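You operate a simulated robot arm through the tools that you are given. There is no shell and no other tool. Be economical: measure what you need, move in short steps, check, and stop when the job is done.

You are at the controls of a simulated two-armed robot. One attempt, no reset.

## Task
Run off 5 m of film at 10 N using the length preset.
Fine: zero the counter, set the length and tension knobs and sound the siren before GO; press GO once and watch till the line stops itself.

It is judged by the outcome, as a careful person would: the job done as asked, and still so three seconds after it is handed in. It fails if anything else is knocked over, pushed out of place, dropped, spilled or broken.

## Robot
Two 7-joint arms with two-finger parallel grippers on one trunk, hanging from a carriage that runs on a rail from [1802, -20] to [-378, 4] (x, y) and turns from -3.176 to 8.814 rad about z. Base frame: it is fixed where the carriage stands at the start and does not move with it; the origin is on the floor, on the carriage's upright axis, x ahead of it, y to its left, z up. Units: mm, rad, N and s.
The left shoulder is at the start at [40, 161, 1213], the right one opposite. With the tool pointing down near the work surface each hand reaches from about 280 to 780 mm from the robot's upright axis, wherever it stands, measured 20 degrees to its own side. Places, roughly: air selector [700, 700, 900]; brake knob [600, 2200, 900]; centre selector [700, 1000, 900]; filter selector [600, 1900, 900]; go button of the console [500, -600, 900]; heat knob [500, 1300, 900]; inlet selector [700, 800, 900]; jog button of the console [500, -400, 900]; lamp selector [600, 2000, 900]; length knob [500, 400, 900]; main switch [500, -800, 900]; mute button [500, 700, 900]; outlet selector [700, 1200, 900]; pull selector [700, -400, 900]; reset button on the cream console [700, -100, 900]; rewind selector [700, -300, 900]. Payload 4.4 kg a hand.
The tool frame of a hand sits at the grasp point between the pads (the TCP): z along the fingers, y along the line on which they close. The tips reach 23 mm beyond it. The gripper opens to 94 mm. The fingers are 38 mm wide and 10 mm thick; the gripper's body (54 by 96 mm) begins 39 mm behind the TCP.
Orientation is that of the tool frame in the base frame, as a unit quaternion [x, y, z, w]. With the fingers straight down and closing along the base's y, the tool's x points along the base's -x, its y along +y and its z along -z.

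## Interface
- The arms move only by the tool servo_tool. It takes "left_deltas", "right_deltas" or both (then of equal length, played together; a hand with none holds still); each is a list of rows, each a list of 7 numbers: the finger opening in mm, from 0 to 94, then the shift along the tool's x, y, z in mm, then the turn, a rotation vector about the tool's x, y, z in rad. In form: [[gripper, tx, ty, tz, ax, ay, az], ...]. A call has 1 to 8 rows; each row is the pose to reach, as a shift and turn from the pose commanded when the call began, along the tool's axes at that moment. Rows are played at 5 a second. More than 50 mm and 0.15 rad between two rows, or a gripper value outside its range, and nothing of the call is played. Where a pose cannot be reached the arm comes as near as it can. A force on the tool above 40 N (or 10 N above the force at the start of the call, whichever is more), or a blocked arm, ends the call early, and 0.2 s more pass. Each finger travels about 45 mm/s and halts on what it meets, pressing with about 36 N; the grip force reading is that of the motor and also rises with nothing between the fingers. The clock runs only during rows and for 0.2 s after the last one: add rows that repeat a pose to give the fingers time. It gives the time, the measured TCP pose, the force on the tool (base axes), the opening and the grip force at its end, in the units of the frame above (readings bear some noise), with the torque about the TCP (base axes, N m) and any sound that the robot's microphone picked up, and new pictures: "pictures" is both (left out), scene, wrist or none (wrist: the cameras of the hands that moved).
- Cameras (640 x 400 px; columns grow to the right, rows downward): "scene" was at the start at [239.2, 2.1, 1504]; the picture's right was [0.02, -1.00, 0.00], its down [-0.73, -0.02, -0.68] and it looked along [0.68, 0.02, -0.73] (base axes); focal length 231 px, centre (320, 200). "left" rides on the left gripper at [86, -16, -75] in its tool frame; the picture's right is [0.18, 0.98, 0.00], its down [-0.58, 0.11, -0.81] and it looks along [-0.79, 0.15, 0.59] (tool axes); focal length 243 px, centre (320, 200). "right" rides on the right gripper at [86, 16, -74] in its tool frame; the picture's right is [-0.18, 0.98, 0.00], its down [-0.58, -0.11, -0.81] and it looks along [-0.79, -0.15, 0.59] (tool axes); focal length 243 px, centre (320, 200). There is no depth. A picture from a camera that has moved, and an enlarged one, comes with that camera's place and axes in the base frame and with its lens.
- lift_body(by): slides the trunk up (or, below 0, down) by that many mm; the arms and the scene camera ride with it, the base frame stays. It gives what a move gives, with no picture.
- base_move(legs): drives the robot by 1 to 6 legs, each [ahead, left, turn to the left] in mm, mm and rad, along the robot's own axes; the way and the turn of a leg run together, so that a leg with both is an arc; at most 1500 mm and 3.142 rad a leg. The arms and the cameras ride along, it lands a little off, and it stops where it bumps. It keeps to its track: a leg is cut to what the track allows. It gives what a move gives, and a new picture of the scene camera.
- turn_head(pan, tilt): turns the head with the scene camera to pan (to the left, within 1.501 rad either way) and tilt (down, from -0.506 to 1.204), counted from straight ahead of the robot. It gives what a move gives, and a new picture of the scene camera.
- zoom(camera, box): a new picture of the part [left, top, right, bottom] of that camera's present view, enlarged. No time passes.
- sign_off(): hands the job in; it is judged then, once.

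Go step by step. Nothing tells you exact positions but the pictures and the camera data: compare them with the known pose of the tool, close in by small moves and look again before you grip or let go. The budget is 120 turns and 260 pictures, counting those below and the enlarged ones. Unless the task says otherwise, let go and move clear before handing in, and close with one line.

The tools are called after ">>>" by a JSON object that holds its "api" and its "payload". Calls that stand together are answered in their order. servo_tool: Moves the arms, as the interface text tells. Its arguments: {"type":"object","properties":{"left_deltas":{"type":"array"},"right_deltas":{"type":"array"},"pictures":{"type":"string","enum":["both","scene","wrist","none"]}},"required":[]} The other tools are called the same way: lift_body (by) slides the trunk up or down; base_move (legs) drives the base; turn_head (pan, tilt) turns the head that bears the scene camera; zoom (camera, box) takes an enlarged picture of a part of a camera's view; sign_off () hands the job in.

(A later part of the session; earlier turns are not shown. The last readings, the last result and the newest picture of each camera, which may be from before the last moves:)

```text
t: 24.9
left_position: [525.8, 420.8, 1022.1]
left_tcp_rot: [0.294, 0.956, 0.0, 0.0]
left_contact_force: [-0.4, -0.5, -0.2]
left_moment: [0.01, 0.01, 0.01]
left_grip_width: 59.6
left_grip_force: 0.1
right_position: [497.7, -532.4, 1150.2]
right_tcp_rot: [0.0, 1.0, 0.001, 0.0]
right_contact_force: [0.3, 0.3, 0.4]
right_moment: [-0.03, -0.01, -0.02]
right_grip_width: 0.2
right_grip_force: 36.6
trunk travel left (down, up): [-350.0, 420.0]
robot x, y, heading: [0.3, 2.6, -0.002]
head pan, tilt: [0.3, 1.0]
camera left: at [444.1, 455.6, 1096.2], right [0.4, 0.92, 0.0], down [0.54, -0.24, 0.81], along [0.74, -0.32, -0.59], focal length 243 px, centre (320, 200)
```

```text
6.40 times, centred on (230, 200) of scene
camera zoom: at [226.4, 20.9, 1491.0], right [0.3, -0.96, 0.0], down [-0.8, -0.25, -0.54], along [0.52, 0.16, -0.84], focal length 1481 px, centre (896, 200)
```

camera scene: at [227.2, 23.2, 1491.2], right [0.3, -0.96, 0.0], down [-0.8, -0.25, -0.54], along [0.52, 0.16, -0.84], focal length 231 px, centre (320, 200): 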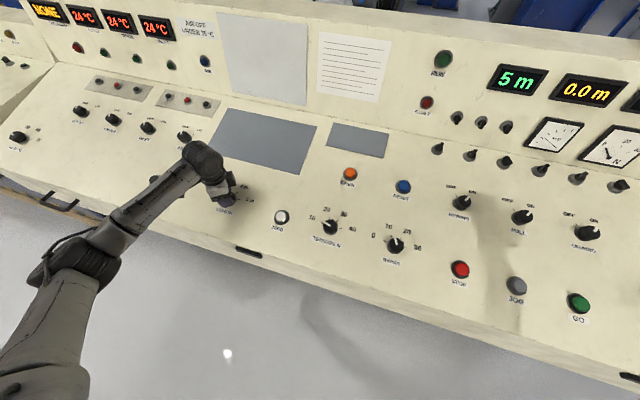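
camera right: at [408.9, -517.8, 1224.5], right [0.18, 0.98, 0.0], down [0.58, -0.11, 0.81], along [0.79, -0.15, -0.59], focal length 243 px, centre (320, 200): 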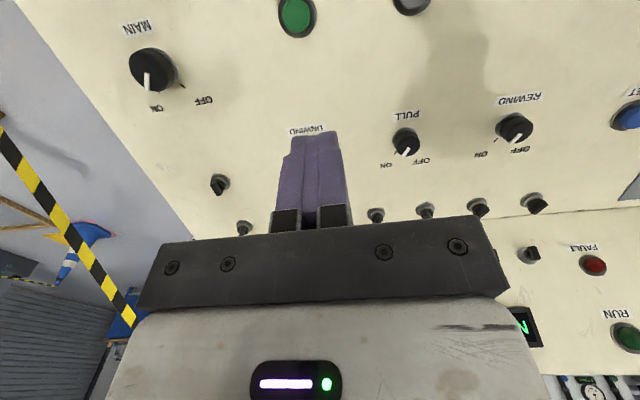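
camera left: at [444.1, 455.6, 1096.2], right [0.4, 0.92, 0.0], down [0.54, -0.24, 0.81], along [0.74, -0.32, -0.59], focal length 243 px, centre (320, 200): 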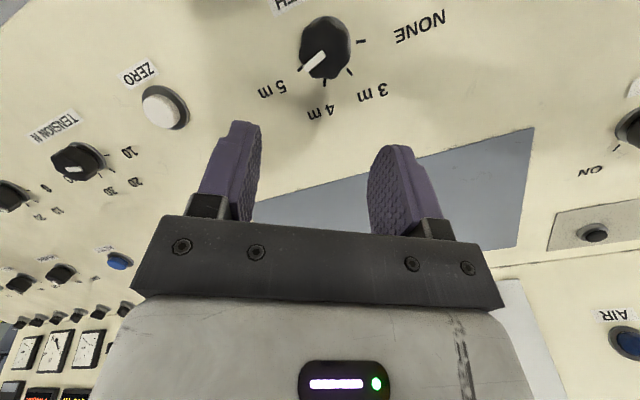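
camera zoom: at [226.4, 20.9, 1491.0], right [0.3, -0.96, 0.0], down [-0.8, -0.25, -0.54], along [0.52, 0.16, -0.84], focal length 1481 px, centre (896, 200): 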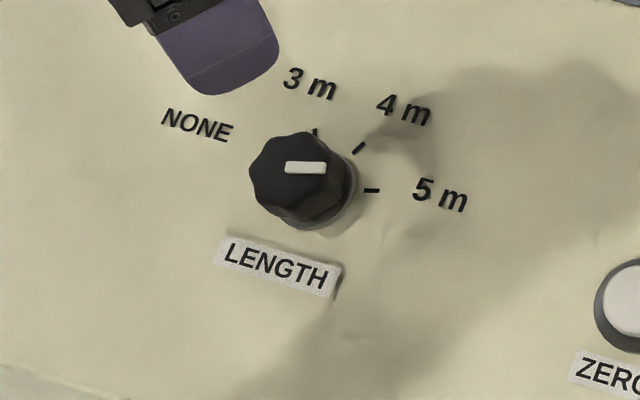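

LENGTH points to 5 m. Now move the closed left hand above the SIREN button near (720, 78).

>>> {"api": "servo_tool", "payload": {"left_deltas": [[40, -44, -22, 0, 0, 0, -0.075], [20, -88, -44, 0, 0, 0, -0.15], [0, -132, -65, 0, 0, 0, -0.225], [0, -176, -87, 0, 0, 0, -0.3], [0, -220, -109, 0, 0, 0, -0.375], [0, -264, -131, 0, 0, 0, -0.45], [0, -308, -153, 0, 0, 0, -0.525], [0, -352, -174, 0, 0, 0, -0.597]], "pictures": "both"}}

```text
t: 26.7
left_position: [719.3, 77.9, 1026.2]
left_tcp_rot: [0.001, 1.0, -0.001, 0.001]
left_contact_force: [0.8, -0.4, -0.3]
left_moment: [-0.02, 0.01, -0.01]
left_grip_width: 0.0
left_grip_force: 36.0
right_position: [498.0, -532.6, 1151.9]
right_tcp_rot: [0.0, 1.0, -0.001, 0.0]
right_contact_force: [0.1, 0.2, -0.1]
right_moment: [0.02, -0.01, 0.01]
right_grip_width: 0.0
right_grip_force: 35.7
trunk travel left (down, up): [-350.0, 420.0]
robot x, y, heading: [-0.9, 1.6, -0.004]
head pan, tilt: [0.3, 1.0]
camera scene: at [227.0, 20.0, 1491.1], right [0.3, -0.96, 0.0], down [-0.8, -0.25, -0.54], along [0.52, 0.16, -0.84], focal length 231 px, centre (320, 200)
camera left: at [631.8, 61.1, 1099.3], right [-0.18, 0.98, 0.0], down [0.58, 0.11, 0.81], along [0.79, 0.15, -0.59], focal length 243 px, centre (320, 200)
```

scene: 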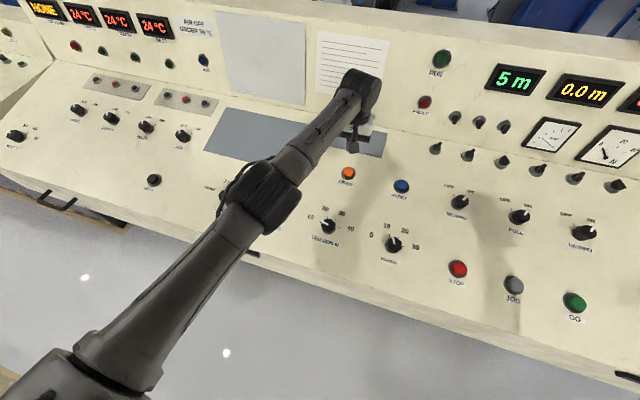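
left: 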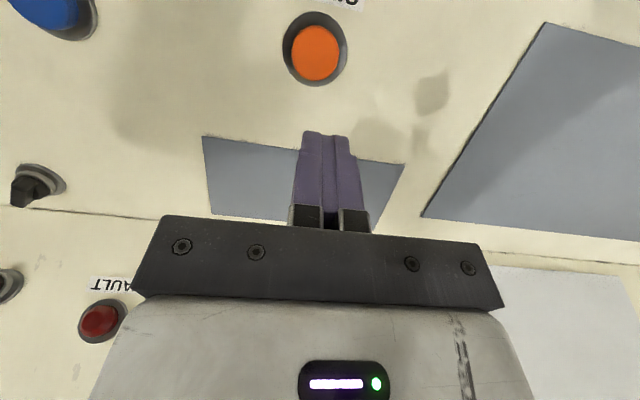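

SIREN is just under the tips. Lower and press gently until a click.

>>> {"api": "servo_tool", "payload": {"left_deltas": [[0, 0, -3, 40, 0, 0, 0], [0, 0, -3, 80, 0, 0, 0], [0, 0, -3, 98, 0, 0, 0], [0, 0, -3, 104, 0, 0, 0], [0, 0, -3, 108, 0, 0, 0], [0, 0, -3, 112, 0, 0, 0], [0, 0, -3, 115, 0, 0, 0], [0, 0, -3, 118, 0, 0, 0]], "pictures": "wrist"}}

```text
t: 27.5
left_position: [718.5, 74.9, 938.8]
left_tcp_rot: [0.004, 1.0, -0.002, 0.007]
left_contact_force: [-3.0, 1.5, 14.8]
left_moment: [-0.01, -0.06, -0.05]
left_grip_width: 0.0
left_grip_force: 36.0
left hand out of reach, approached as far as the arm can: row 4
right_position: [497.5, -531.9, 1151.1]
right_tcp_rot: [0.0, 1.0, 0.0, 0.0]
right_contact_force: [0.1, 0.7, -0.2]
right_moment: [0.02, 0.0, -0.01]
right_grip_width: 0.0
right_grip_force: 35.3
trunk travel left (down, up): [-350.0, 420.0]
robot x, y, heading: [2.7, 0.1, 0.001]
head pan, tilt: [0.3, 1.0]
heard: click
stopped in row 4 (left hand): the force on the tool passed its limit at 55 N (the readings are from after the stop); the commanded pose is now the measured one
camera left: at [629.9, 58.2, 1011.8], right [-0.18, 0.98, -0.01], down [0.57, 0.11, 0.81], along [0.8, 0.14, -0.58], focal length 243 px, centre (320, 200)
```

left: 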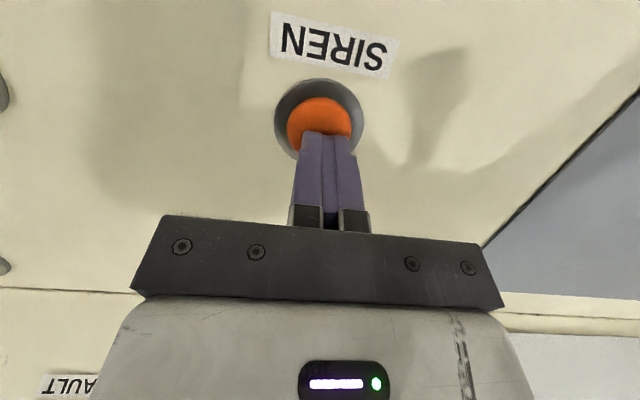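

A click came with contact (the panel slopes up, higher than thought). I ease off upward and listen for the siren.

>>> {"api": "servo_tool", "payload": {"left_deltas": [[0, 2, 0, -8, 0, 0, 0], [0, 2, 0, -16, 0, 0, 0], [0, 3, 0, -24, 0, 0, 0]], "pictures": "both"}}

```text
t: 28.3
left_position: [716.6, 73.9, 961.4]
left_tcp_rot: [0.002, 1.0, -0.002, 0.003]
left_contact_force: [-0.2, -0.7, -0.3]
left_moment: [0.02, 0.01, 0.05]
left_grip_width: 0.0
left_grip_force: 35.9
left hand out of reach, approached as far as the arm can: row 2, 3
right_position: [497.8, -531.8, 1149.6]
right_tcp_rot: [0.001, 1.0, 0.0, 0.0]
right_contact_force: [-0.1, 0.6, -0.3]
right_moment: [-0.04, 0.0, 0.01]
right_grip_width: 0.0
right_grip_force: 36.1
trunk travel left (down, up): [-350.0, 420.0]
robot x, y, heading: [0.1, -0.0, 0.004]
head pan, tilt: [0.3, 1.0]
camera scene: at [226.2, 20.9, 1490.9], right [0.3, -0.96, 0.0], down [-0.8, -0.25, -0.54], along [0.52, 0.16, -0.84], focal length 231 px, centre (320, 200)
camera left: at [629.8, 57.9, 1033.2], right [-0.18, 0.98, 0.0], down [0.58, 0.11, 0.81], along [0.8, 0.14, -0.59], focal length 243 px, centre (320, 200)
```

scene: 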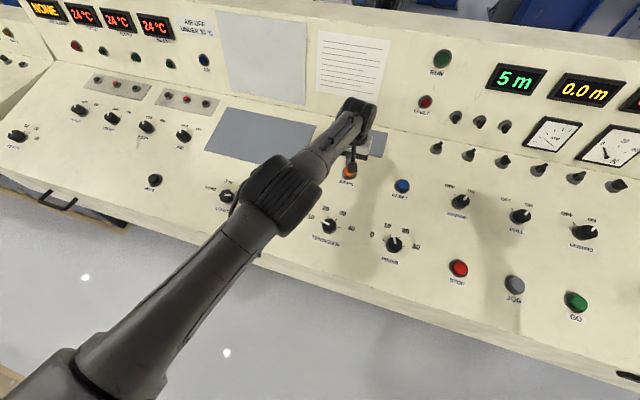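
left: 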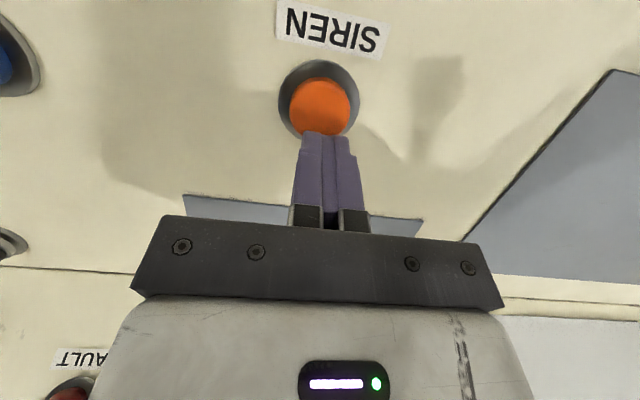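

No siren was heard, and I was on the far edge of the cap. I press again nearer its centre, slowly, and hold a moment.

>>> {"api": "servo_tool", "payload": {"left_deltas": [[0, 10, -1, 6, 0, 0, 0], [0, 10, -1, 12, 0, 0, 0], [0, 10, -1, 16, 0, 0, 0], [0, 10, -1, 18, 0, 0, 0], [0, 10, -1, 20, 0, 0, 0], [0, 10, -1, 22, 0, 0, 0], [0, 10, -1, 24, 0, 0, 0], [0, 10, -1, 24, 0, 0, 0]], "pictures": "wrist"}}

```text
t: 30.1
left_position: [715.9, 70.6, 937.5]
left_tcp_rot: [0.004, 1.0, -0.002, 0.006]
left_contact_force: [-5.9, 0.2, 29.4]
left_moment: [0.05, -0.26, 0.03]
left_grip_width: 0.0
left_grip_force: 35.6
left hand out of reach, approached as far as the arm can: row 1, 2, 3, 4, 5, 6, 7, 8
right_position: [498.1, -531.7, 1151.0]
right_tcp_rot: [-0.001, 1.0, 0.0, 0.002]
right_contact_force: [0.5, 0.1, 0.8]
right_moment: [0.0, 0.02, -0.01]
right_grip_width: 0.0
right_grip_force: 35.7
trunk travel left (down, up): [-350.0, 420.0]
robot x, y, heading: [0.5, -0.2, -0.002]
head pan, tilt: [0.3, 1.0]
heard: click
camera left: at [627.4, 54.5, 1010.3], right [-0.18, 0.98, -0.01], down [0.57, 0.11, 0.81], along [0.8, 0.14, -0.58], focal length 243 px, centre (320, 200)
```

left: 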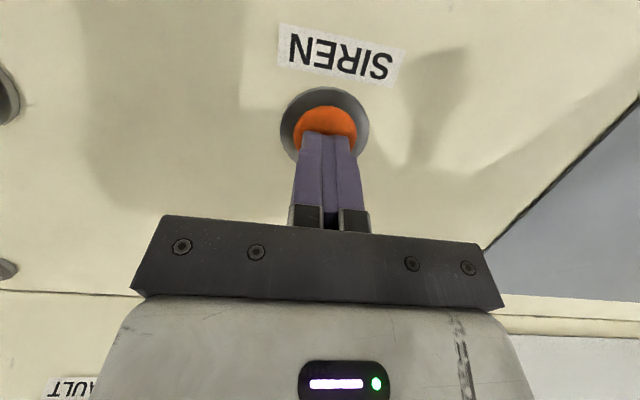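

It's pressed (29 N) but I only heard the click; hold it a second longer and listen.

>>> {"api": "servo_tool", "payload": {"left_deltas": [[0, 0, 0, 0, 0, 0, 0], [0, 0, 0, 0, 0, 0, 0], [0, 0, 0, 0, 0, 0, 0], [0, 0, 0, 0, 0, 0, 0], [0, 0, 0, 0, 0, 0, 0]], "pictures": "none"}}

>>> {"api": "zoom", "payload": {"camera": "left", "box": [240, 60, 420, 180]}}

>>> {"api": "zoom", "payload": {"camera": "scene", "box": [400, 30, 640, 180]}}

```text
t: 31.3
left_position: [715.2, 70.5, 937.9]
left_tcp_rot: [0.004, 1.0, -0.001, 0.006]
left_contact_force: [-5.6, -1.1, 30.8]
left_moment: [-0.01, -0.24, 0.0]
left_grip_width: 0.0
left_grip_force: 36.1
right_position: [498.3, -532.0, 1150.0]
right_tcp_rot: [0.0, 1.0, 0.001, 0.001]
right_contact_force: [1.2, 1.3, -0.1]
right_moment: [0.01, 0.03, -0.01]
right_grip_width: 0.0
right_grip_force: 36.2
trunk travel left (down, up): [-350.0, 420.0]
robot x, y, heading: [0.4, -0.5, 0.001]
head pan, tilt: [0.3, 1.0]
```

```text
3.33 times, centred on (330, 120) of left
camera zoom: at [627.5, 54.5, 1010.1], right [-0.18, 0.98, -0.01], down [0.57, 0.11, 0.81], along [0.8, 0.14, -0.58], focal length 809 px, centre (287, 467)
```

zoom: 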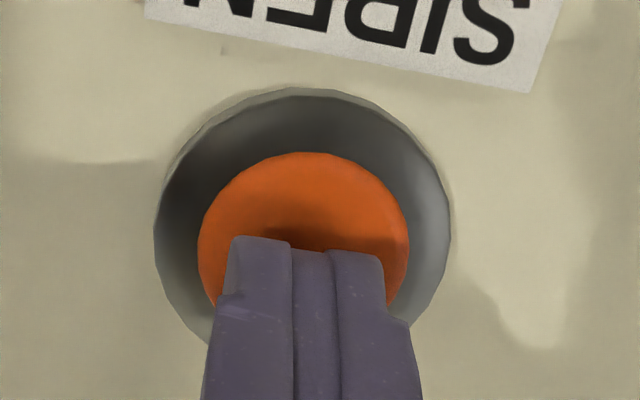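

```text
2.67 times, centred on (520, 105) of scene
camera zoom: at [227.3, 21.0, 1491.4], right [0.3, -0.96, 0.0], down [-0.8, -0.25, -0.54], along [0.52, 0.16, -0.84], focal length 617 px, centre (-213, 453)
```

zoom: 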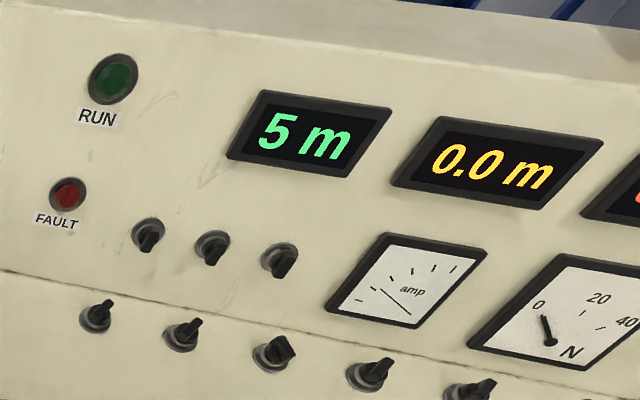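

The cap was surely depressed, but the finger may also rest on the collar's far rim. I lift off and re-centre, seeing whether the arm follows.

>>> {"api": "servo_tool", "payload": {"left_deltas": [[0, 0, 0, -10, 0, 0, 0], [0, 4, 0, -30, 0, 0, 0], [0, 10, 0, -50, 0, 0, 0], [0, 18, 1, -50, 0, 0, 0], [0, 18, 1, -50, 0, 0, 0]], "pictures": "wrist"}}

```text
t: 32.5
left_position: [717.2, 65.7, 983.2]
left_tcp_rot: [0.003, 1.0, -0.002, 0.004]
left_contact_force: [0.2, -0.4, 0.2]
left_moment: [-0.03, 0.02, 0.01]
left_grip_width: 0.0
left_grip_force: 36.3
left hand out of reach, approached as far as the arm can: row 2, 3, 4, 5
right_position: [495.9, -533.1, 1149.8]
right_tcp_rot: [0.0, 1.0, 0.001, 0.0]
right_contact_force: [0.7, -0.1, 0.4]
right_moment: [0.01, -0.01, 0.0]
right_grip_width: 0.1
right_grip_force: 35.7
trunk travel left (down, up): [-350.0, 420.0]
robot x, y, heading: [4.1, -1.4, -0.004]
head pan, tilt: [0.3, 1.0]
camera left: at [630.7, 50.2, 1056.2], right [-0.18, 0.98, 0.0], down [0.58, 0.11, 0.81], along [0.8, 0.14, -0.59], focal length 243 px, centre (320, 200)
```

left: 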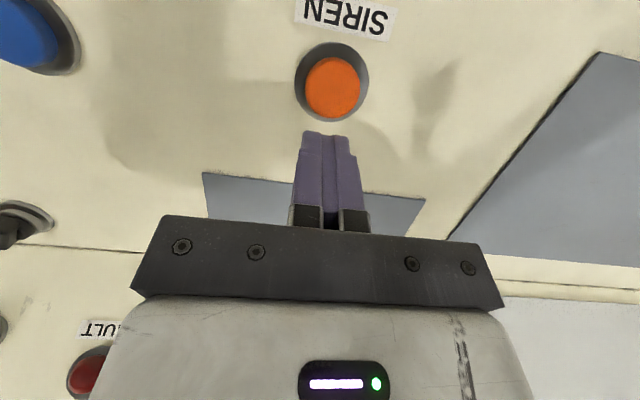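

A joint seems to sit at its limit here. I back the hand off up and toward the robot with a larger move.

>>> {"api": "servo_tool", "payload": {"left_deltas": [[0, 20, 10, -40, 0, 0, 0], [0, 50, 30, -70, 0, 0, 0], [0, 90, 50, -70, 0, 0, 0], [0, 120, 70, -70, 0, 0, 0], [0, 120, 70, -70, 0, 0, 0]], "pictures": "none"}}

```text
t: 33.7
left_position: [729.6, 100.9, 1054.4]
left_tcp_rot: [0.003, 1.0, -0.002, 0.005]
left_contact_force: [-0.5, 0.4, 0.2]
left_moment: [-0.01, 0.0, -0.01]
left_grip_width: 0.0
left_grip_force: 36.4
left hand out of reach, approached as far as the arm can: row 1, 2, 3, 4, 5
right_position: [496.6, -532.8, 1150.4]
right_tcp_rot: [-0.001, 1.0, 0.0, 0.0]
right_contact_force: [-0.2, 0.2, -0.1]
right_moment: [0.0, -0.01, -0.02]
right_grip_width: 0.2
right_grip_force: 35.7
trunk travel left (down, up): [-350.0, 420.0]
robot x, y, heading: [4.4, -2.0, 0.003]
head pan, tilt: [0.3, 1.0]
```

Still stuck in x. I try a different mix: a yaw change and a sideways move to free the joint.

>>> {"api": "servo_tool", "payload": {"left_deltas": [[0, 0, 30, -20, 0, 0, 0.1], [0, 0, 70, -20, 0, 0, 0.22], [0, 10, 110, -20, 0, 0, 0.34], [0, 30, 150, -20, 0, 0, 0.46], [0, 60, 185, -20, 0, 0, 0.5], [0, 100, 200, -20, 0, 0, 0.5], [0, 100, 200, -20, 0, 0, 0.5]], "pictures": "scene"}}

```text
t: 35.3
left_position: [737.4, 306.7, 1069.2]
left_tcp_rot: [0.25, 0.968, -0.002, 0.004]
left_contact_force: [-0.4, 0.0, -0.3]
left_moment: [0.05, -0.02, 0.0]
left_grip_width: 0.1
left_grip_force: 36.5
left hand out of reach, approached as far as the arm can: row 3, 4, 5, 6, 7
right_position: [496.9, -532.7, 1150.2]
right_tcp_rot: [-0.001, 1.0, 0.0, 0.0]
right_contact_force: [-0.4, -0.1, 0.0]
right_moment: [-0.03, -0.02, 0.01]
right_grip_width: 0.1
right_grip_force: 36.1
trunk travel left (down, up): [-350.0, 420.0]
robot x, y, heading: [-4.5, 0.1, 0.0]
head pan, tilt: [0.3, 1.0]
camera scene: at [226.1, 20.8, 1491.0], right [0.3, -0.96, 0.0], down [-0.8, -0.25, -0.54], along [0.52, 0.16, -0.84], focal length 231 px, centre (320, 200)
```

scene: 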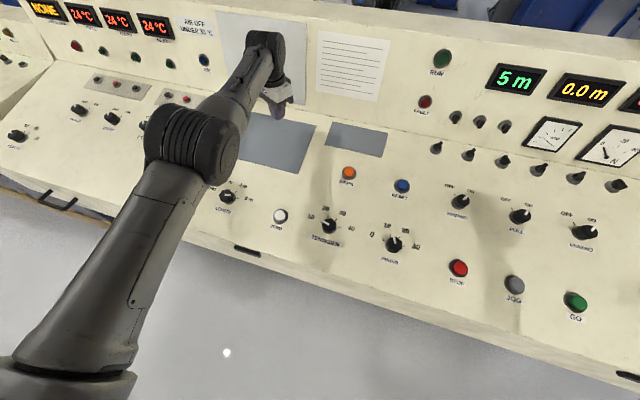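

The arm is nearly straight, a singular pose for pulling inward. I try tilting the fingers outward, which brings the wrist back, along with raising.

>>> {"api": "servo_tool", "payload": {"left_deltas": [[0, 10, 0, -20, 0, -0.13, 0], [0, 30, 0, -40, 0, -0.26, 0], [0, 60, 0, -60, 0, -0.38, 0], [0, 100, 0, -80, 0, -0.5, 0], [0, 140, 0, -100, 0, -0.5, 0], [0, 180, 0, -100, 0, -0.5, 0]], "pictures": "scene"}}

```text
t: 36.7
left_position: [750.9, 446.4, 1202.2]
left_tcp_rot: [0.243, 0.937, -0.063, 0.243]
left_contact_force: [0.0, -0.9, -0.2]
left_moment: [0.02, 0.0, -0.01]
left_grip_width: 0.0
left_grip_force: 35.8
left hand out of reach, approached as far as the arm can: row 1, 2, 3, 4, 5, 6
right_position: [496.9, -532.0, 1148.3]
right_tcp_rot: [0.0, 1.0, 0.0, 0.001]
right_contact_force: [-0.7, 0.3, 1.2]
right_moment: [0.0, 0.02, -0.04]
right_grip_width: 0.0
right_grip_force: 36.3
trunk travel left (down, up): [-350.0, 420.0]
robot x, y, heading: [-2.8, -1.7, -0.002]
head pan, tilt: [0.3, 1.0]
camera scene: at [225.9, 21.4, 1490.9], right [0.3, -0.96, 0.0], down [-0.8, -0.25, -0.54], along [0.52, 0.16, -0.84], focal length 231 px, centre (320, 200)
```

scene: 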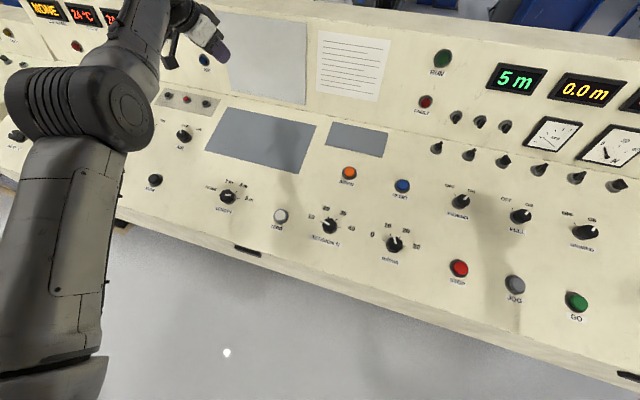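

I try once more to fold the left arm, undoing the tilt while raising; otherwise I'll use the right hand.

>>> {"api": "servo_tool", "payload": {"left_deltas": [[0, 30, 0, 0, 0, 0.13, -0.05], [0, 70, 0, 0, 0, 0.26, -0.1], [0, 115, 0, 0, 0, 0.38, -0.15], [0, 160, 0, 0, 0, 0.5, -0.2], [0, 205, 0, 0, 0, 0.5, -0.25], [0, 250, 0, 0, 0, 0.5, -0.3], [0, 290, 0, 0, 0, 0.5, -0.3], [0, 290, 0, 0, 0, 0.5, -0.3]], "pictures": "none"}}

```text
t: 38.5
left_position: [611.7, 620.8, 1060.8]
left_tcp_rot: [0.108, 0.993, -0.035, -0.007]
left_contact_force: [-0.9, 0.3, -0.5]
left_moment: [0.0, -0.01, 0.01]
left_grip_width: 0.0
left_grip_force: 36.1
left hand out of reach, approached as far as the arm can: row 1, 2, 3, 4, 5, 6, 7, 8
right_position: [496.1, -532.4, 1149.5]
right_tcp_rot: [0.0, 1.0, 0.0, 0.0]
right_contact_force: [0.4, -0.4, -0.5]
right_moment: [0.03, 0.02, -0.01]
right_grip_width: 0.0
right_grip_force: 36.1
trunk travel left (down, up): [-350.0, 420.0]
robot x, y, heading: [0.7, -0.3, -0.003]
head pan, tilt: [0.3, 1.0]
```

The left arm stays parked clear at (612, 621, 1061). I'll use the right hand for the siren after driving a little ahead so it needn't stretch.

>>> {"api": "base_move", "payload": {"legs": [[80, 0, 0]]}}

```text
t: 39.6
left_position: [694.6, 619.2, 1059.9]
left_tcp_rot: [0.111, 0.993, -0.035, -0.007]
left_contact_force: [-0.3, -0.3, 0.7]
left_moment: [0.01, 0.02, 0.0]
left_grip_width: 0.0
left_grip_force: 36.1
right_position: [575.9, -532.7, 1149.7]
right_tcp_rot: [0.001, 1.0, 0.0, -0.001]
right_contact_force: [0.3, -0.1, 0.1]
right_moment: [0.0, 0.02, 0.01]
right_grip_width: 0.0
right_grip_force: 36.0
trunk travel left (down, up): [-350.0, 420.0]
robot x, y, heading: [77.9, 0.4, -0.001]
head pan, tilt: [0.3, 1.0]
camera scene: at [306.3, 19.6, 1491.1], right [0.29, -0.96, 0.0], down [-0.8, -0.25, -0.54], along [0.52, 0.16, -0.84], focal length 231 px, centre (320, 200)
```

scene: 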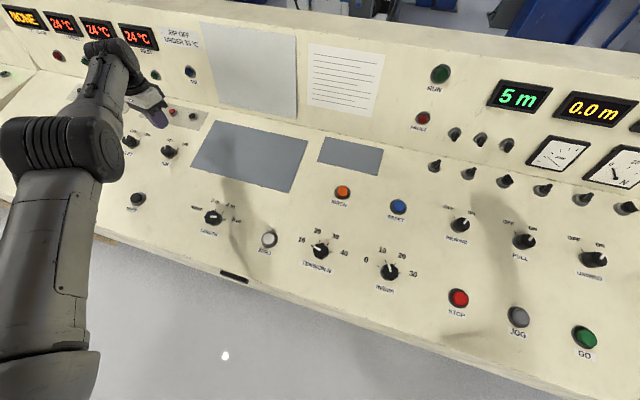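

Right hand travels sideways at height first.

>>> {"api": "servo_tool", "payload": {"right_deltas": [[0, 0, 48, 0, 0, 0, 0], [0, 0, 96, 0, 0, 0, 0], [0, 0, 144, 0, 0, 0, 0], [0, 0, 192, 0, 0, 0, 0], [0, 0, 240, 0, 0, 0, 0], [0, 0, 288, 0, 0, 0, 0], [0, 0, 336, 0, 0, 0, 0], [0, 0, 384, 0, 0, 0, 0]], "pictures": "none"}}

>>> {"api": "servo_tool", "payload": {"right_deltas": [[0, -20, 38, 12, 0, 0, 0], [0, -40, 76, 25, 0, 0, 0], [0, -60, 114, 38, 0, 0, 0], [0, -80, 150, 52, 0, 0, 0], [0, -100, 185, 66, 0, 0, 0], [0, -120, 210, 85, 0, 0, 0], [0, -130, 221, 120, 0, 0, 0], [0, -130, 221, 120, 0, 0, 0]], "pictures": "wrist"}}

```text
t: 41.4
left_position: [694.1, 620.8, 1060.1]
left_tcp_rot: [0.109, 0.993, -0.035, -0.006]
left_contact_force: [0.0, 0.5, 0.1]
left_moment: [-0.01, 0.03, -0.02]
left_grip_width: 0.0
left_grip_force: 36.2
right_position: [573.0, -149.3, 1147.5]
right_tcp_rot: [0.002, 1.0, 0.0, 0.0]
right_contact_force: [0.7, 0.3, -0.7]
right_moment: [-0.02, 0.01, -0.04]
right_grip_width: 0.1
right_grip_force: 36.5
trunk travel left (down, up): [-350.0, 420.0]
robot x, y, heading: [80.9, -2.5, -0.004]
head pan, tilt: [0.3, 1.0]
```

```text
t: 43.2
left_position: [693.6, 618.2, 1060.3]
left_tcp_rot: [0.109, 0.993, -0.037, -0.007]
left_contact_force: [0.8, 0.5, -0.6]
left_moment: [0.0, -0.03, -0.04]
left_grip_width: 0.1
left_grip_force: 36.1
right_position: [708.8, 66.5, 1032.3]
right_tcp_rot: [0.001, 1.0, 0.0, 0.0]
right_contact_force: [-0.2, 0.0, 0.2]
right_moment: [0.01, -0.02, 0.0]
right_grip_width: 0.0
right_grip_force: 36.0
trunk travel left (down, up): [-350.0, 420.0]
robot x, y, heading: [77.7, -2.3, -0.001]
head pan, tilt: [0.3, 1.0]
camera right: at [621.1, 82.7, 1106.9], right [0.19, 0.98, 0.0], down [0.58, -0.11, 0.81], along [0.79, -0.15, -0.59], focal length 243 px, centre (320, 200)
```

right: 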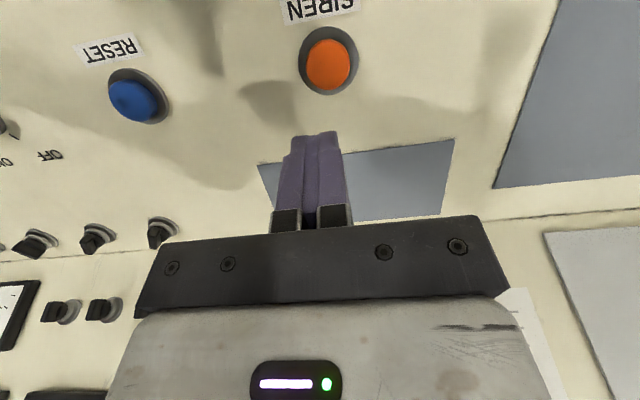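

SIREN at about (707, 72). Lower to just above it, then press in 2 mm steps and hold.

>>> {"api": "servo_tool", "payload": {"right_deltas": [[0, 3, 5, 40, 0, 0, 0], [0, 3, 5, 70, 0, 0, 0], [0, 3, 5, 84, 0, 0, 0], [0, 3, 5, 89, 0, 0, 0], [0, 3, 5, 92, 0, 0, 0], [0, 3, 5, 95, 0, 0, 0], [0, 3, 5, 98, 0, 0, 0], [0, 3, 5, 101, 0, 0, 0]], "pictures": "wrist"}}

```text
t: 44.9
left_position: [694.9, 618.4, 1059.8]
left_tcp_rot: [0.109, 0.993, -0.037, -0.008]
left_contact_force: [-0.5, -1.0, -0.8]
left_moment: [0.0, -0.01, 0.0]
left_grip_width: 0.0
left_grip_force: 35.8
right_position: [704.4, 76.6, 937.6]
right_tcp_rot: [0.002, 1.0, 0.001, 0.002]
right_contact_force: [-7.5, -4.3, 22.9]
right_moment: [-0.11, -0.24, 0.01]
right_grip_width: 0.1
right_grip_force: 36.3
trunk travel left (down, up): [-350.0, 420.0]
robot x, y, heading: [80.5, 1.2, 0.0]
head pan, tilt: [0.3, 1.0]
heard: click
stopped in row 8 (right hand): the force on the tool passed its limit at 45 N (the readings are from after the stop); the commanded pose is now the measured one
camera right: at [617.6, 92.3, 1012.1], right [0.19, 0.98, 0.0], down [0.58, -0.11, 0.81], along [0.8, -0.15, -0.59], focal length 243 px, centre (320, 200)
```

right: 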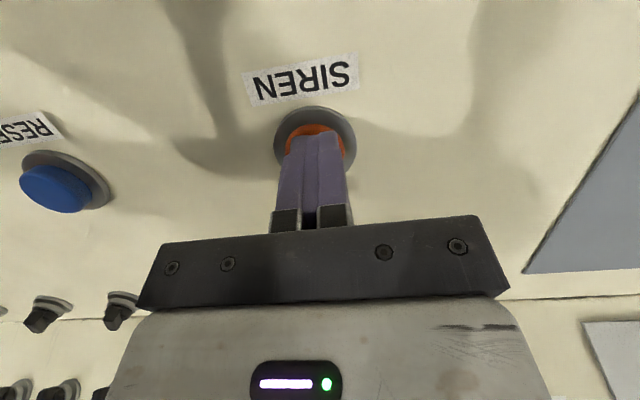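

Centred, clicked and bottomed. Hold about a second and then lift straight off, listening.

>>> {"api": "servo_tool", "payload": {"right_deltas": [[0, 0, 0, 0, 0, 0, 0], [0, 0, 0, 0, 0, 0, 0], [0, 0, 0, 0, 0, 0, 0], [0, 0, 0, 0, 0, 0, 0], [0, 0, 0, -15, 0, 0, 0], [0, 0, 0, -50, 0, 0, 0], [0, 0, 0, -95, 0, 0, 0]], "pictures": "scene"}}

```text
t: 46.5
left_position: [694.1, 618.7, 1059.3]
left_tcp_rot: [0.109, 0.993, -0.037, -0.007]
left_contact_force: [0.0, -0.1, 0.4]
left_moment: [0.01, 0.01, 0.0]
left_grip_width: 0.1
left_grip_force: 35.5
right_position: [701.4, 78.9, 1031.2]
right_tcp_rot: [0.001, 1.0, 0.001, 0.002]
right_contact_force: [0.6, 0.4, 0.3]
right_moment: [-0.01, 0.02, 0.0]
right_grip_width: 0.0
right_grip_force: 36.2
trunk travel left (down, up): [-350.0, 420.0]
robot x, y, heading: [81.3, 1.5, -0.001]
head pan, tilt: [0.3, 1.0]
camera scene: at [306.0, 19.6, 1490.9], right [0.29, -0.96, 0.0], down [-0.8, -0.25, -0.54], along [0.52, 0.16, -0.84], focal length 231 px, centre (320, 200)
```

scene: 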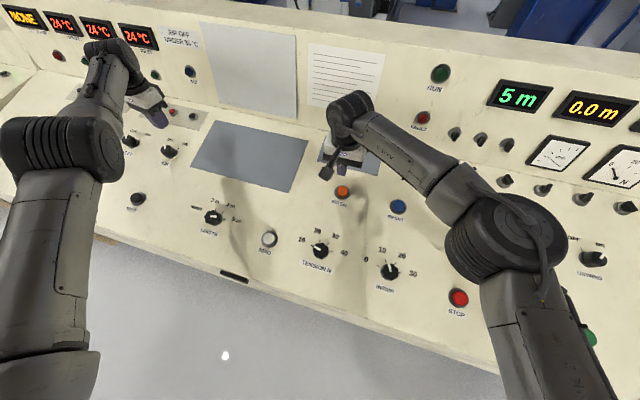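

The siren button was definitely actuated. Now carry the right hand back and across to above GO, about (506, -562).

>>> {"api": "servo_tool", "payload": {"right_deltas": [[0, 20, -35, -20, 0, 0, 0], [0, 40, -73, -40, 0, 0, 0], [0, 60, -112, -60, 0, 0, 0], [0, 80, -150, -80, 0, 0, 0], [0, 100, -190, -100, 0, 0, 0], [0, 121, -230, -115, 0, 0, 0], [0, 130, -277, -115, 0, 0, 0], [0, 140, -325, -115, 0, 0, 0]], "pictures": "none"}}

>>> {"api": "servo_tool", "payload": {"right_deltas": [[0, 8, -46, 0, 0, 0, 0], [0, 16, -92, 0, 0, 0, 0], [0, 24, -138, 0, 0, 0, 0], [0, 32, -184, 10, 0, 0, 0], [0, 40, -230, 20, 0, 0, 0], [0, 48, -274, 40, 0, 0, 0], [0, 55, -306, 75, 0, 0, 0], [0, 55, -316, 120, 0, 0, 0]], "pictures": "wrist"}}

>>> {"api": "turn_head", "payload": {"pan": -0.6, "tilt": 0.7}}

```text
t: 48.3
left_position: [692.8, 618.4, 1058.7]
left_tcp_rot: [0.109, 0.993, -0.037, -0.007]
left_contact_force: [-0.6, -0.9, -0.7]
left_moment: [-0.01, 0.01, -0.02]
left_grip_width: 0.0
left_grip_force: 35.9
right_position: [561.5, -249.5, 1145.0]
right_tcp_rot: [-0.001, 1.0, 0.002, 0.001]
right_contact_force: [0.9, 0.1, 0.4]
right_moment: [-0.01, 0.01, 0.02]
right_grip_width: 0.0
right_grip_force: 35.9
trunk travel left (down, up): [-350.0, 420.0]
robot x, y, heading: [76.9, -5.1, -0.002]
head pan, tilt: [0.3, 1.0]
```

```text
t: 50.1
left_position: [693.0, 618.9, 1060.3]
left_tcp_rot: [0.11, 0.993, -0.035, -0.008]
left_contact_force: [-0.3, 0.2, 0.6]
left_moment: [-0.01, 0.0, -0.01]
left_grip_width: 0.0
left_grip_force: 36.4
right_position: [506.4, -561.8, 1022.2]
right_tcp_rot: [0.001, 1.0, 0.001, 0.002]
right_contact_force: [0.8, 0.4, 0.5]
right_moment: [-0.02, -0.01, 0.02]
right_grip_width: 0.0
right_grip_force: 36.6
trunk travel left (down, up): [-350.0, 420.0]
robot x, y, heading: [77.9, -0.6, -0.004]
head pan, tilt: [0.3, 1.0]
camera right: at [418.7, -546.1, 1096.9], right [0.18, 0.98, 0.0], down [0.58, -0.11, 0.81], along [0.79, -0.15, -0.59], focal length 243 px, centre (320, 200)
```

right: 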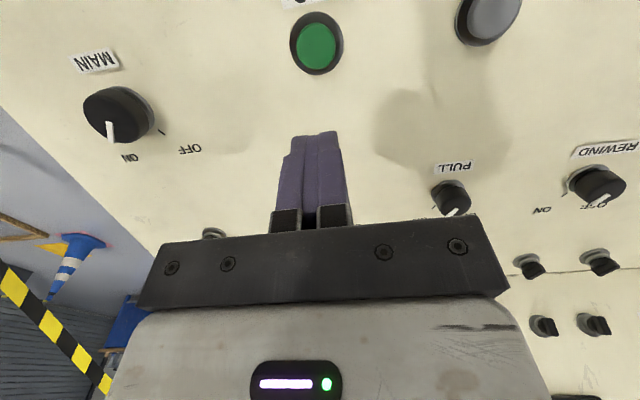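

```text
t: 51.3
left_position: [694.2, 618.1, 1059.0]
left_tcp_rot: [0.109, 0.993, -0.036, -0.008]
left_contact_force: [-0.2, 0.1, 0.1]
left_moment: [-0.01, 0.03, 0.03]
left_grip_width: 0.0
left_grip_force: 36.5
right_position: [506.6, -561.5, 1022.6]
right_tcp_rot: [0.001, 1.0, 0.001, 0.001]
right_contact_force: [0.7, 0.5, 0.2]
right_moment: [0.02, 0.01, 0.01]
right_grip_width: 0.0
right_grip_force: 36.2
trunk travel left (down, up): [-350.0, 420.0]
robot x, y, heading: [79.3, 1.5, -0.0]
head pan, tilt: [-0.6, 0.7]
camera scene: at [309.1, -48.9, 1514.3], right [-0.57, -0.82, 0.0], down [-0.53, 0.36, -0.76], along [0.63, -0.43, -0.64], focal length 231 px, centre (320, 200)
```

scene: 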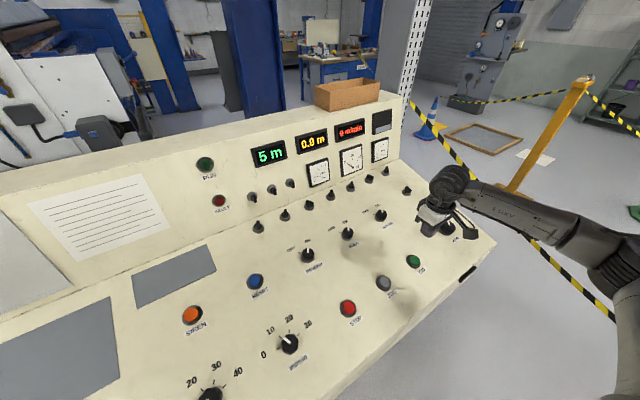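

GO is at about (503, -564). Lower to just above it.

>>> {"api": "servo_tool", "payload": {"right_deltas": [[0, 3, -2, 40, 0, 0, 0], [0, 3, -2, 80, 0, 0, 0], [0, 3, -2, 105, 0, 0, 0], [0, 3, -2, 105, 0, 0, 0]], "pictures": "wrist"}}

```text
t: 52.3
left_position: [694.4, 618.7, 1060.4]
left_tcp_rot: [0.11, 0.993, -0.037, -0.007]
left_contact_force: [-0.9, -0.3, -0.5]
left_moment: [0.02, 0.0, 0.01]
left_grip_width: 0.1
left_grip_force: 35.9
right_position: [504.1, -565.6, 917.7]
right_tcp_rot: [0.001, 1.0, 0.001, 0.002]
right_contact_force: [-0.3, 0.0, 0.4]
right_moment: [0.03, -0.01, 0.01]
right_grip_width: 0.0
right_grip_force: 35.9
trunk travel left (down, up): [-350.0, 420.0]
robot x, y, heading: [80.4, -1.3, -0.001]
head pan, tilt: [-0.6, 0.7]
camera right: at [416.5, -549.8, 991.8], right [0.19, 0.98, 0.0], down [0.58, -0.11, 0.81], along [0.79, -0.15, -0.59], focal length 243 px, centre (320, 200)
```

right: 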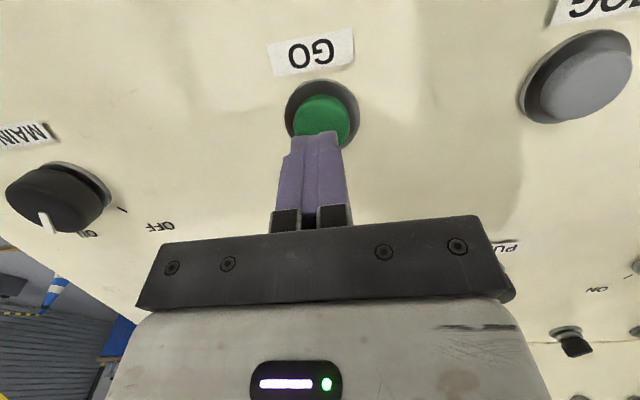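

Press GO once: down in small steps and straight back up.

>>> {"api": "servo_tool", "payload": {"right_deltas": [[0, 3, 1, 8, 0, 0, 0], [0, 3, 1, 13, 0, 0, 0], [0, 3, 1, 17, 0, 0, 0], [0, 3, 1, 21, 0, 0, 0], [0, 3, 1, 24, 0, 0, 0], [0, 3, 1, 24, 0, 0, 0], [0, 3, 1, 0, 0, 0, 0], [0, 3, 1, -35, 0, 0, 0]], "pictures": "scene"}}

>>> {"api": "zoom", "payload": {"camera": "scene", "box": [180, 100, 420, 250]}}

```text
t: 54.1
left_position: [693.7, 618.2, 1060.1]
left_tcp_rot: [0.109, 0.993, -0.037, -0.006]
left_contact_force: [0.5, 0.5, -0.3]
left_moment: [0.05, 0.01, 0.01]
left_grip_width: 0.0
left_grip_force: 35.9
right_position: [500.3, -564.6, 956.5]
right_tcp_rot: [0.0, 1.0, 0.001, 0.001]
right_contact_force: [-0.3, 0.3, -1.4]
right_moment: [-0.03, 0.02, -0.03]
right_grip_width: 0.0
right_grip_force: 36.0
trunk travel left (down, up): [-350.0, 420.0]
robot x, y, heading: [79.9, 0.3, -0.0]
head pan, tilt: [-0.6, 0.7]
heard: click
camera scene: at [309.1, -49.2, 1514.3], right [-0.57, -0.82, 0.0], down [-0.53, 0.36, -0.77], along [0.63, -0.43, -0.64], focal length 231 px, centre (320, 200)
```

scene: 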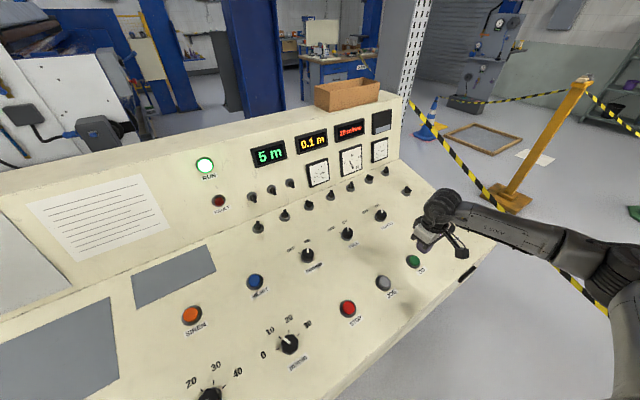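

```text
2.67 times, centred on (300, 175) of scene
camera zoom: at [309.1, -49.2, 1514.3], right [-0.57, -0.82, 0.0], down [-0.53, 0.36, -0.77], along [0.63, -0.43, -0.64], focal length 617 px, centre (373, 267)
```

zoom: 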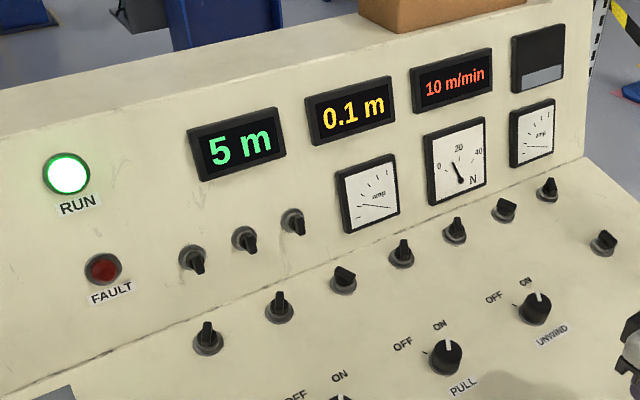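

The line runs: RUN lit, 10 m/min, gauge near 10 N. It needs about 30 s; I move the hand clear and wait.

>>> {"api": "servo_tool", "payload": {"right_deltas": [[0, 0, 0, -40, 0, 0, 0], [0, 0, 0, -80, 0, 0, 0], [0, 0, 0, -120, 0, 0, 0], [0, 0, 0, -120, 0, 0, 0], [0, 0, 0, -120, 0, 0, 0], [0, 0, 0, -120, 0, 0, 0], [0, 0, 0, -120, 0, 0, 0], [0, 0, 0, -120, 0, 0, 0]], "pictures": "none"}}

>>> {"api": "servo_tool", "payload": {"right_deltas": [[0, 0, 0, 0, 0, 0, 0], [0, 0, 0, 0, 0, 0, 0], [0, 0, 0, 0, 0, 0, 0], [0, 0, 0, 0, 0, 0, 0], [0, 0, 0, 0, 0, 0, 0], [0, 0, 0, 0, 0, 0, 0], [0, 0, 0, 0, 0, 0, 0], [0, 0, 0, 0, 0, 0, 0]], "pictures": "none"}}

>>> {"api": "zoom", "payload": {"camera": "scene", "box": [240, 110, 400, 210]}}

```text
t: 55.9
left_position: [692.9, 618.6, 1059.5]
left_tcp_rot: [0.109, 0.993, -0.037, -0.006]
left_contact_force: [0.5, 0.7, -0.2]
left_moment: [0.02, -0.01, -0.01]
left_grip_width: 0.0
left_grip_force: 35.9
right_position: [503.2, -563.3, 1075.3]
right_tcp_rot: [0.001, 1.0, 0.001, 0.002]
right_contact_force: [0.2, -0.1, 0.5]
right_moment: [-0.03, -0.01, 0.0]
right_grip_width: 0.2
right_grip_force: 35.7
trunk travel left (down, up): [-350.0, 420.0]
robot x, y, heading: [76.9, 1.4, -0.003]
head pan, tilt: [-0.6, 0.7]
```

```text
t: 57.7
left_position: [693.6, 619.0, 1059.6]
left_tcp_rot: [0.11, 0.993, -0.037, -0.007]
left_contact_force: [-0.6, 0.1, 0.1]
left_moment: [0.03, -0.02, -0.01]
left_grip_width: 0.0
left_grip_force: 35.3
right_position: [503.0, -563.7, 1074.0]
right_tcp_rot: [0.0, 1.0, 0.0, 0.002]
right_contact_force: [-0.4, -0.1, -0.4]
right_moment: [0.02, 0.0, 0.0]
right_grip_width: 0.0
right_grip_force: 36.0
trunk travel left (down, up): [-350.0, 420.0]
robot x, y, heading: [77.2, -2.9, -0.004]
head pan, tilt: [-0.6, 0.7]
```

```text
4.00 times, centred on (320, 160) of scene
camera zoom: at [309.1, -49.0, 1514.3], right [-0.57, -0.82, 0.0], down [-0.53, 0.36, -0.76], along [0.63, -0.43, -0.64], focal length 926 px, centre (320, 360)
```

zoom: 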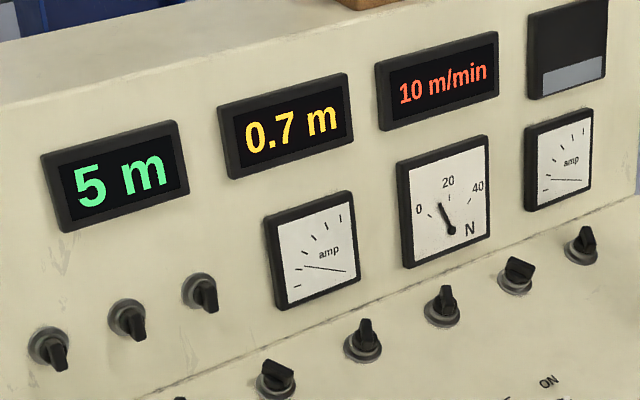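

Counter 0.7 m and climbing at about 10 N; I keep waiting.

>>> {"api": "servo_tool", "payload": {"right_deltas": [[0, 0, 0, 0, 0, 0, 0], [0, 0, 0, 0, 0, 0, 0], [0, 0, 0, 0, 0, 0, 0], [0, 0, 0, 0, 0, 0, 0], [0, 0, 0, 0, 0, 0, 0], [0, 0, 0, 0, 0, 0, 0], [0, 0, 0, 0, 0, 0, 0], [0, 0, 0, 0, 0, 0, 0]], "pictures": "none"}}

>>> {"api": "servo_tool", "payload": {"right_deltas": [[0, 0, 0, 0, 0, 0, 0], [0, 0, 0, 0, 0, 0, 0], [0, 0, 0, 0, 0, 0, 0], [0, 0, 0, 0, 0, 0, 0], [0, 0, 0, 0, 0, 0, 0], [0, 0, 0, 0, 0, 0, 0], [0, 0, 0, 0, 0, 0, 0], [0, 0, 0, 0, 0, 0, 0]], "pictures": "none"}}

>>> {"api": "servo_tool", "payload": {"right_deltas": [[0, 0, 0, 0, 0, 0, 0], [0, 0, 0, 0, 0, 0, 0], [0, 0, 0, 0, 0, 0, 0], [0, 0, 0, 0, 0, 0, 0], [0, 0, 0, 0, 0, 0, 0], [0, 0, 0, 0, 0, 0, 0], [0, 0, 0, 0, 0, 0, 0], [0, 0, 0, 0, 0, 0, 0]], "pictures": "none"}}

>>> {"api": "servo_tool", "payload": {"right_deltas": [[0, 0, 0, 0, 0, 0, 0], [0, 0, 0, 0, 0, 0, 0], [0, 0, 0, 0, 0, 0, 0], [0, 0, 0, 0, 0, 0, 0], [0, 0, 0, 0, 0, 0, 0], [0, 0, 0, 0, 0, 0, 0], [0, 0, 0, 0, 0, 0, 0], [0, 0, 0, 0, 0, 0, 0]], "pictures": "none"}}

>>> {"api": "servo_tool", "payload": {"right_deltas": [[0, 0, 0, 0, 0, 0, 0], [0, 0, 0, 0, 0, 0, 0], [0, 0, 0, 0, 0, 0, 0], [0, 0, 0, 0, 0, 0, 0], [0, 0, 0, 0, 0, 0, 0], [0, 0, 0, 0, 0, 0, 0], [0, 0, 0, 0, 0, 0, 0], [0, 0, 0, 0, 0, 0, 0]], "pictures": "none"}}

>>> {"api": "servo_tool", "payload": {"right_deltas": [[0, 0, 0, 0, 0, 0, 0], [0, 0, 0, 0, 0, 0, 0], [0, 0, 0, 0, 0, 0, 0], [0, 0, 0, 0, 0, 0, 0], [0, 0, 0, 0, 0, 0, 0], [0, 0, 0, 0, 0, 0, 0], [0, 0, 0, 0, 0, 0, 0], [0, 0, 0, 0, 0, 0, 0]], "pictures": "none"}}

>>> {"api": "zoom", "payload": {"camera": "scene", "box": [180, 100, 420, 250]}}

```text
t: 59.5
left_position: [694.0, 619.8, 1059.9]
left_tcp_rot: [0.109, 0.993, -0.036, -0.007]
left_contact_force: [-0.2, -0.5, 0.4]
left_moment: [0.01, -0.02, 0.03]
left_grip_width: 0.0
left_grip_force: 35.9
right_position: [502.9, -563.1, 1074.9]
right_tcp_rot: [0.0, 1.0, 0.0, 0.002]
right_contact_force: [-0.4, 0.9, 0.1]
right_moment: [-0.03, -0.01, -0.02]
right_grip_width: 0.1
right_grip_force: 35.5
trunk travel left (down, up): [-350.0, 420.0]
robot x, y, heading: [79.2, 1.8, 0.004]
head pan, tilt: [-0.6, 0.7]
```

```text
t: 61.3
left_position: [694.5, 618.2, 1059.5]
left_tcp_rot: [0.11, 0.993, -0.037, -0.006]
left_contact_force: [0.8, -0.5, -0.1]
left_moment: [-0.01, 0.0, -0.01]
left_grip_width: 0.0
left_grip_force: 35.9
right_position: [503.1, -563.0, 1074.5]
right_tcp_rot: [0.001, 1.0, 0.0, 0.001]
right_contact_force: [0.3, 0.6, 0.5]
right_moment: [0.0, 0.01, 0.02]
right_grip_width: 0.2
right_grip_force: 36.2
trunk travel left (down, up): [-350.0, 420.0]
robot x, y, heading: [79.9, -0.2, -0.006]
head pan, tilt: [-0.6, 0.7]
```

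```text
t: 63.1
left_position: [694.2, 618.0, 1060.7]
left_tcp_rot: [0.11, 0.993, -0.037, -0.007]
left_contact_force: [-0.3, -0.2, 0.8]
left_moment: [0.03, 0.0, 0.01]
left_grip_width: 0.0
left_grip_force: 36.2
right_position: [502.5, -562.8, 1074.7]
right_tcp_rot: [0.001, 1.0, 0.002, 0.002]
right_contact_force: [-0.3, 0.0, -0.1]
right_moment: [0.07, 0.0, 0.0]
right_grip_width: 0.0
right_grip_force: 35.8
trunk travel left (down, up): [-350.0, 420.0]
robot x, y, heading: [83.0, -2.5, -0.007]
head pan, tilt: [-0.6, 0.7]
```

```text
t: 64.9
left_position: [693.4, 618.0, 1059.7]
left_tcp_rot: [0.11, 0.993, -0.038, -0.006]
left_contact_force: [0.7, -0.7, -0.1]
left_moment: [-0.01, 0.0, 0.03]
left_grip_width: 0.4
left_grip_force: 36.5
right_position: [503.5, -563.6, 1073.7]
right_tcp_rot: [0.0, 1.0, 0.002, 0.002]
right_contact_force: [-0.5, -1.5, -0.4]
right_moment: [0.01, 0.02, -0.01]
right_grip_width: 0.0
right_grip_force: 36.1
trunk travel left (down, up): [-350.0, 420.0]
robot x, y, heading: [78.9, 0.4, -0.004]
head pan, tilt: [-0.6, 0.7]
```

```text
t: 66.7
left_position: [694.4, 618.9, 1060.5]
left_tcp_rot: [0.11, 0.993, -0.037, -0.006]
left_contact_force: [-0.4, -0.6, -0.7]
left_moment: [0.0, 0.0, 0.0]
left_grip_width: 0.0
left_grip_force: 36.1
right_position: [502.8, -563.1, 1074.8]
right_tcp_rot: [0.001, 1.0, 0.0, 0.002]
right_contact_force: [0.3, -0.5, 0.2]
right_moment: [-0.03, -0.02, 0.01]
right_grip_width: 0.2
right_grip_force: 35.8
trunk travel left (down, up): [-350.0, 420.0]
robot x, y, heading: [78.6, -2.3, -0.001]
head pan, tilt: [-0.6, 0.7]
```

```text
t: 68.5
left_position: [693.0, 618.5, 1059.9]
left_tcp_rot: [0.11, 0.993, -0.036, -0.006]
left_contact_force: [0.2, -0.4, -0.5]
left_moment: [0.0, 0.0, -0.01]
left_grip_width: 0.0
left_grip_force: 35.6
right_position: [502.7, -562.5, 1074.8]
right_tcp_rot: [0.002, 1.0, 0.001, 0.003]
right_contact_force: [-0.6, -0.3, 0.0]
right_moment: [-0.01, 0.01, 0.0]
right_grip_width: 0.2
right_grip_force: 36.0
trunk travel left (down, up): [-350.0, 420.0]
robot x, y, heading: [74.8, -3.6, 0.001]
head pan, tilt: [-0.6, 0.7]
```

```text
2.67 times, centred on (300, 175) of scene
camera zoom: at [309.1, -49.0, 1514.3], right [-0.57, -0.82, 0.0], down [-0.53, 0.36, -0.76], along [0.63, -0.43, -0.64], focal length 617 px, centre (373, 267)
```

zoom: 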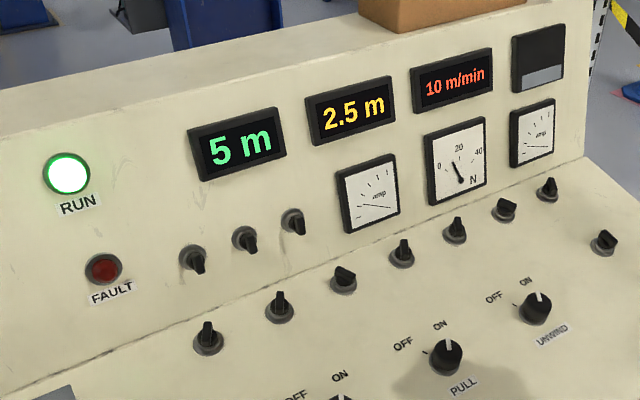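

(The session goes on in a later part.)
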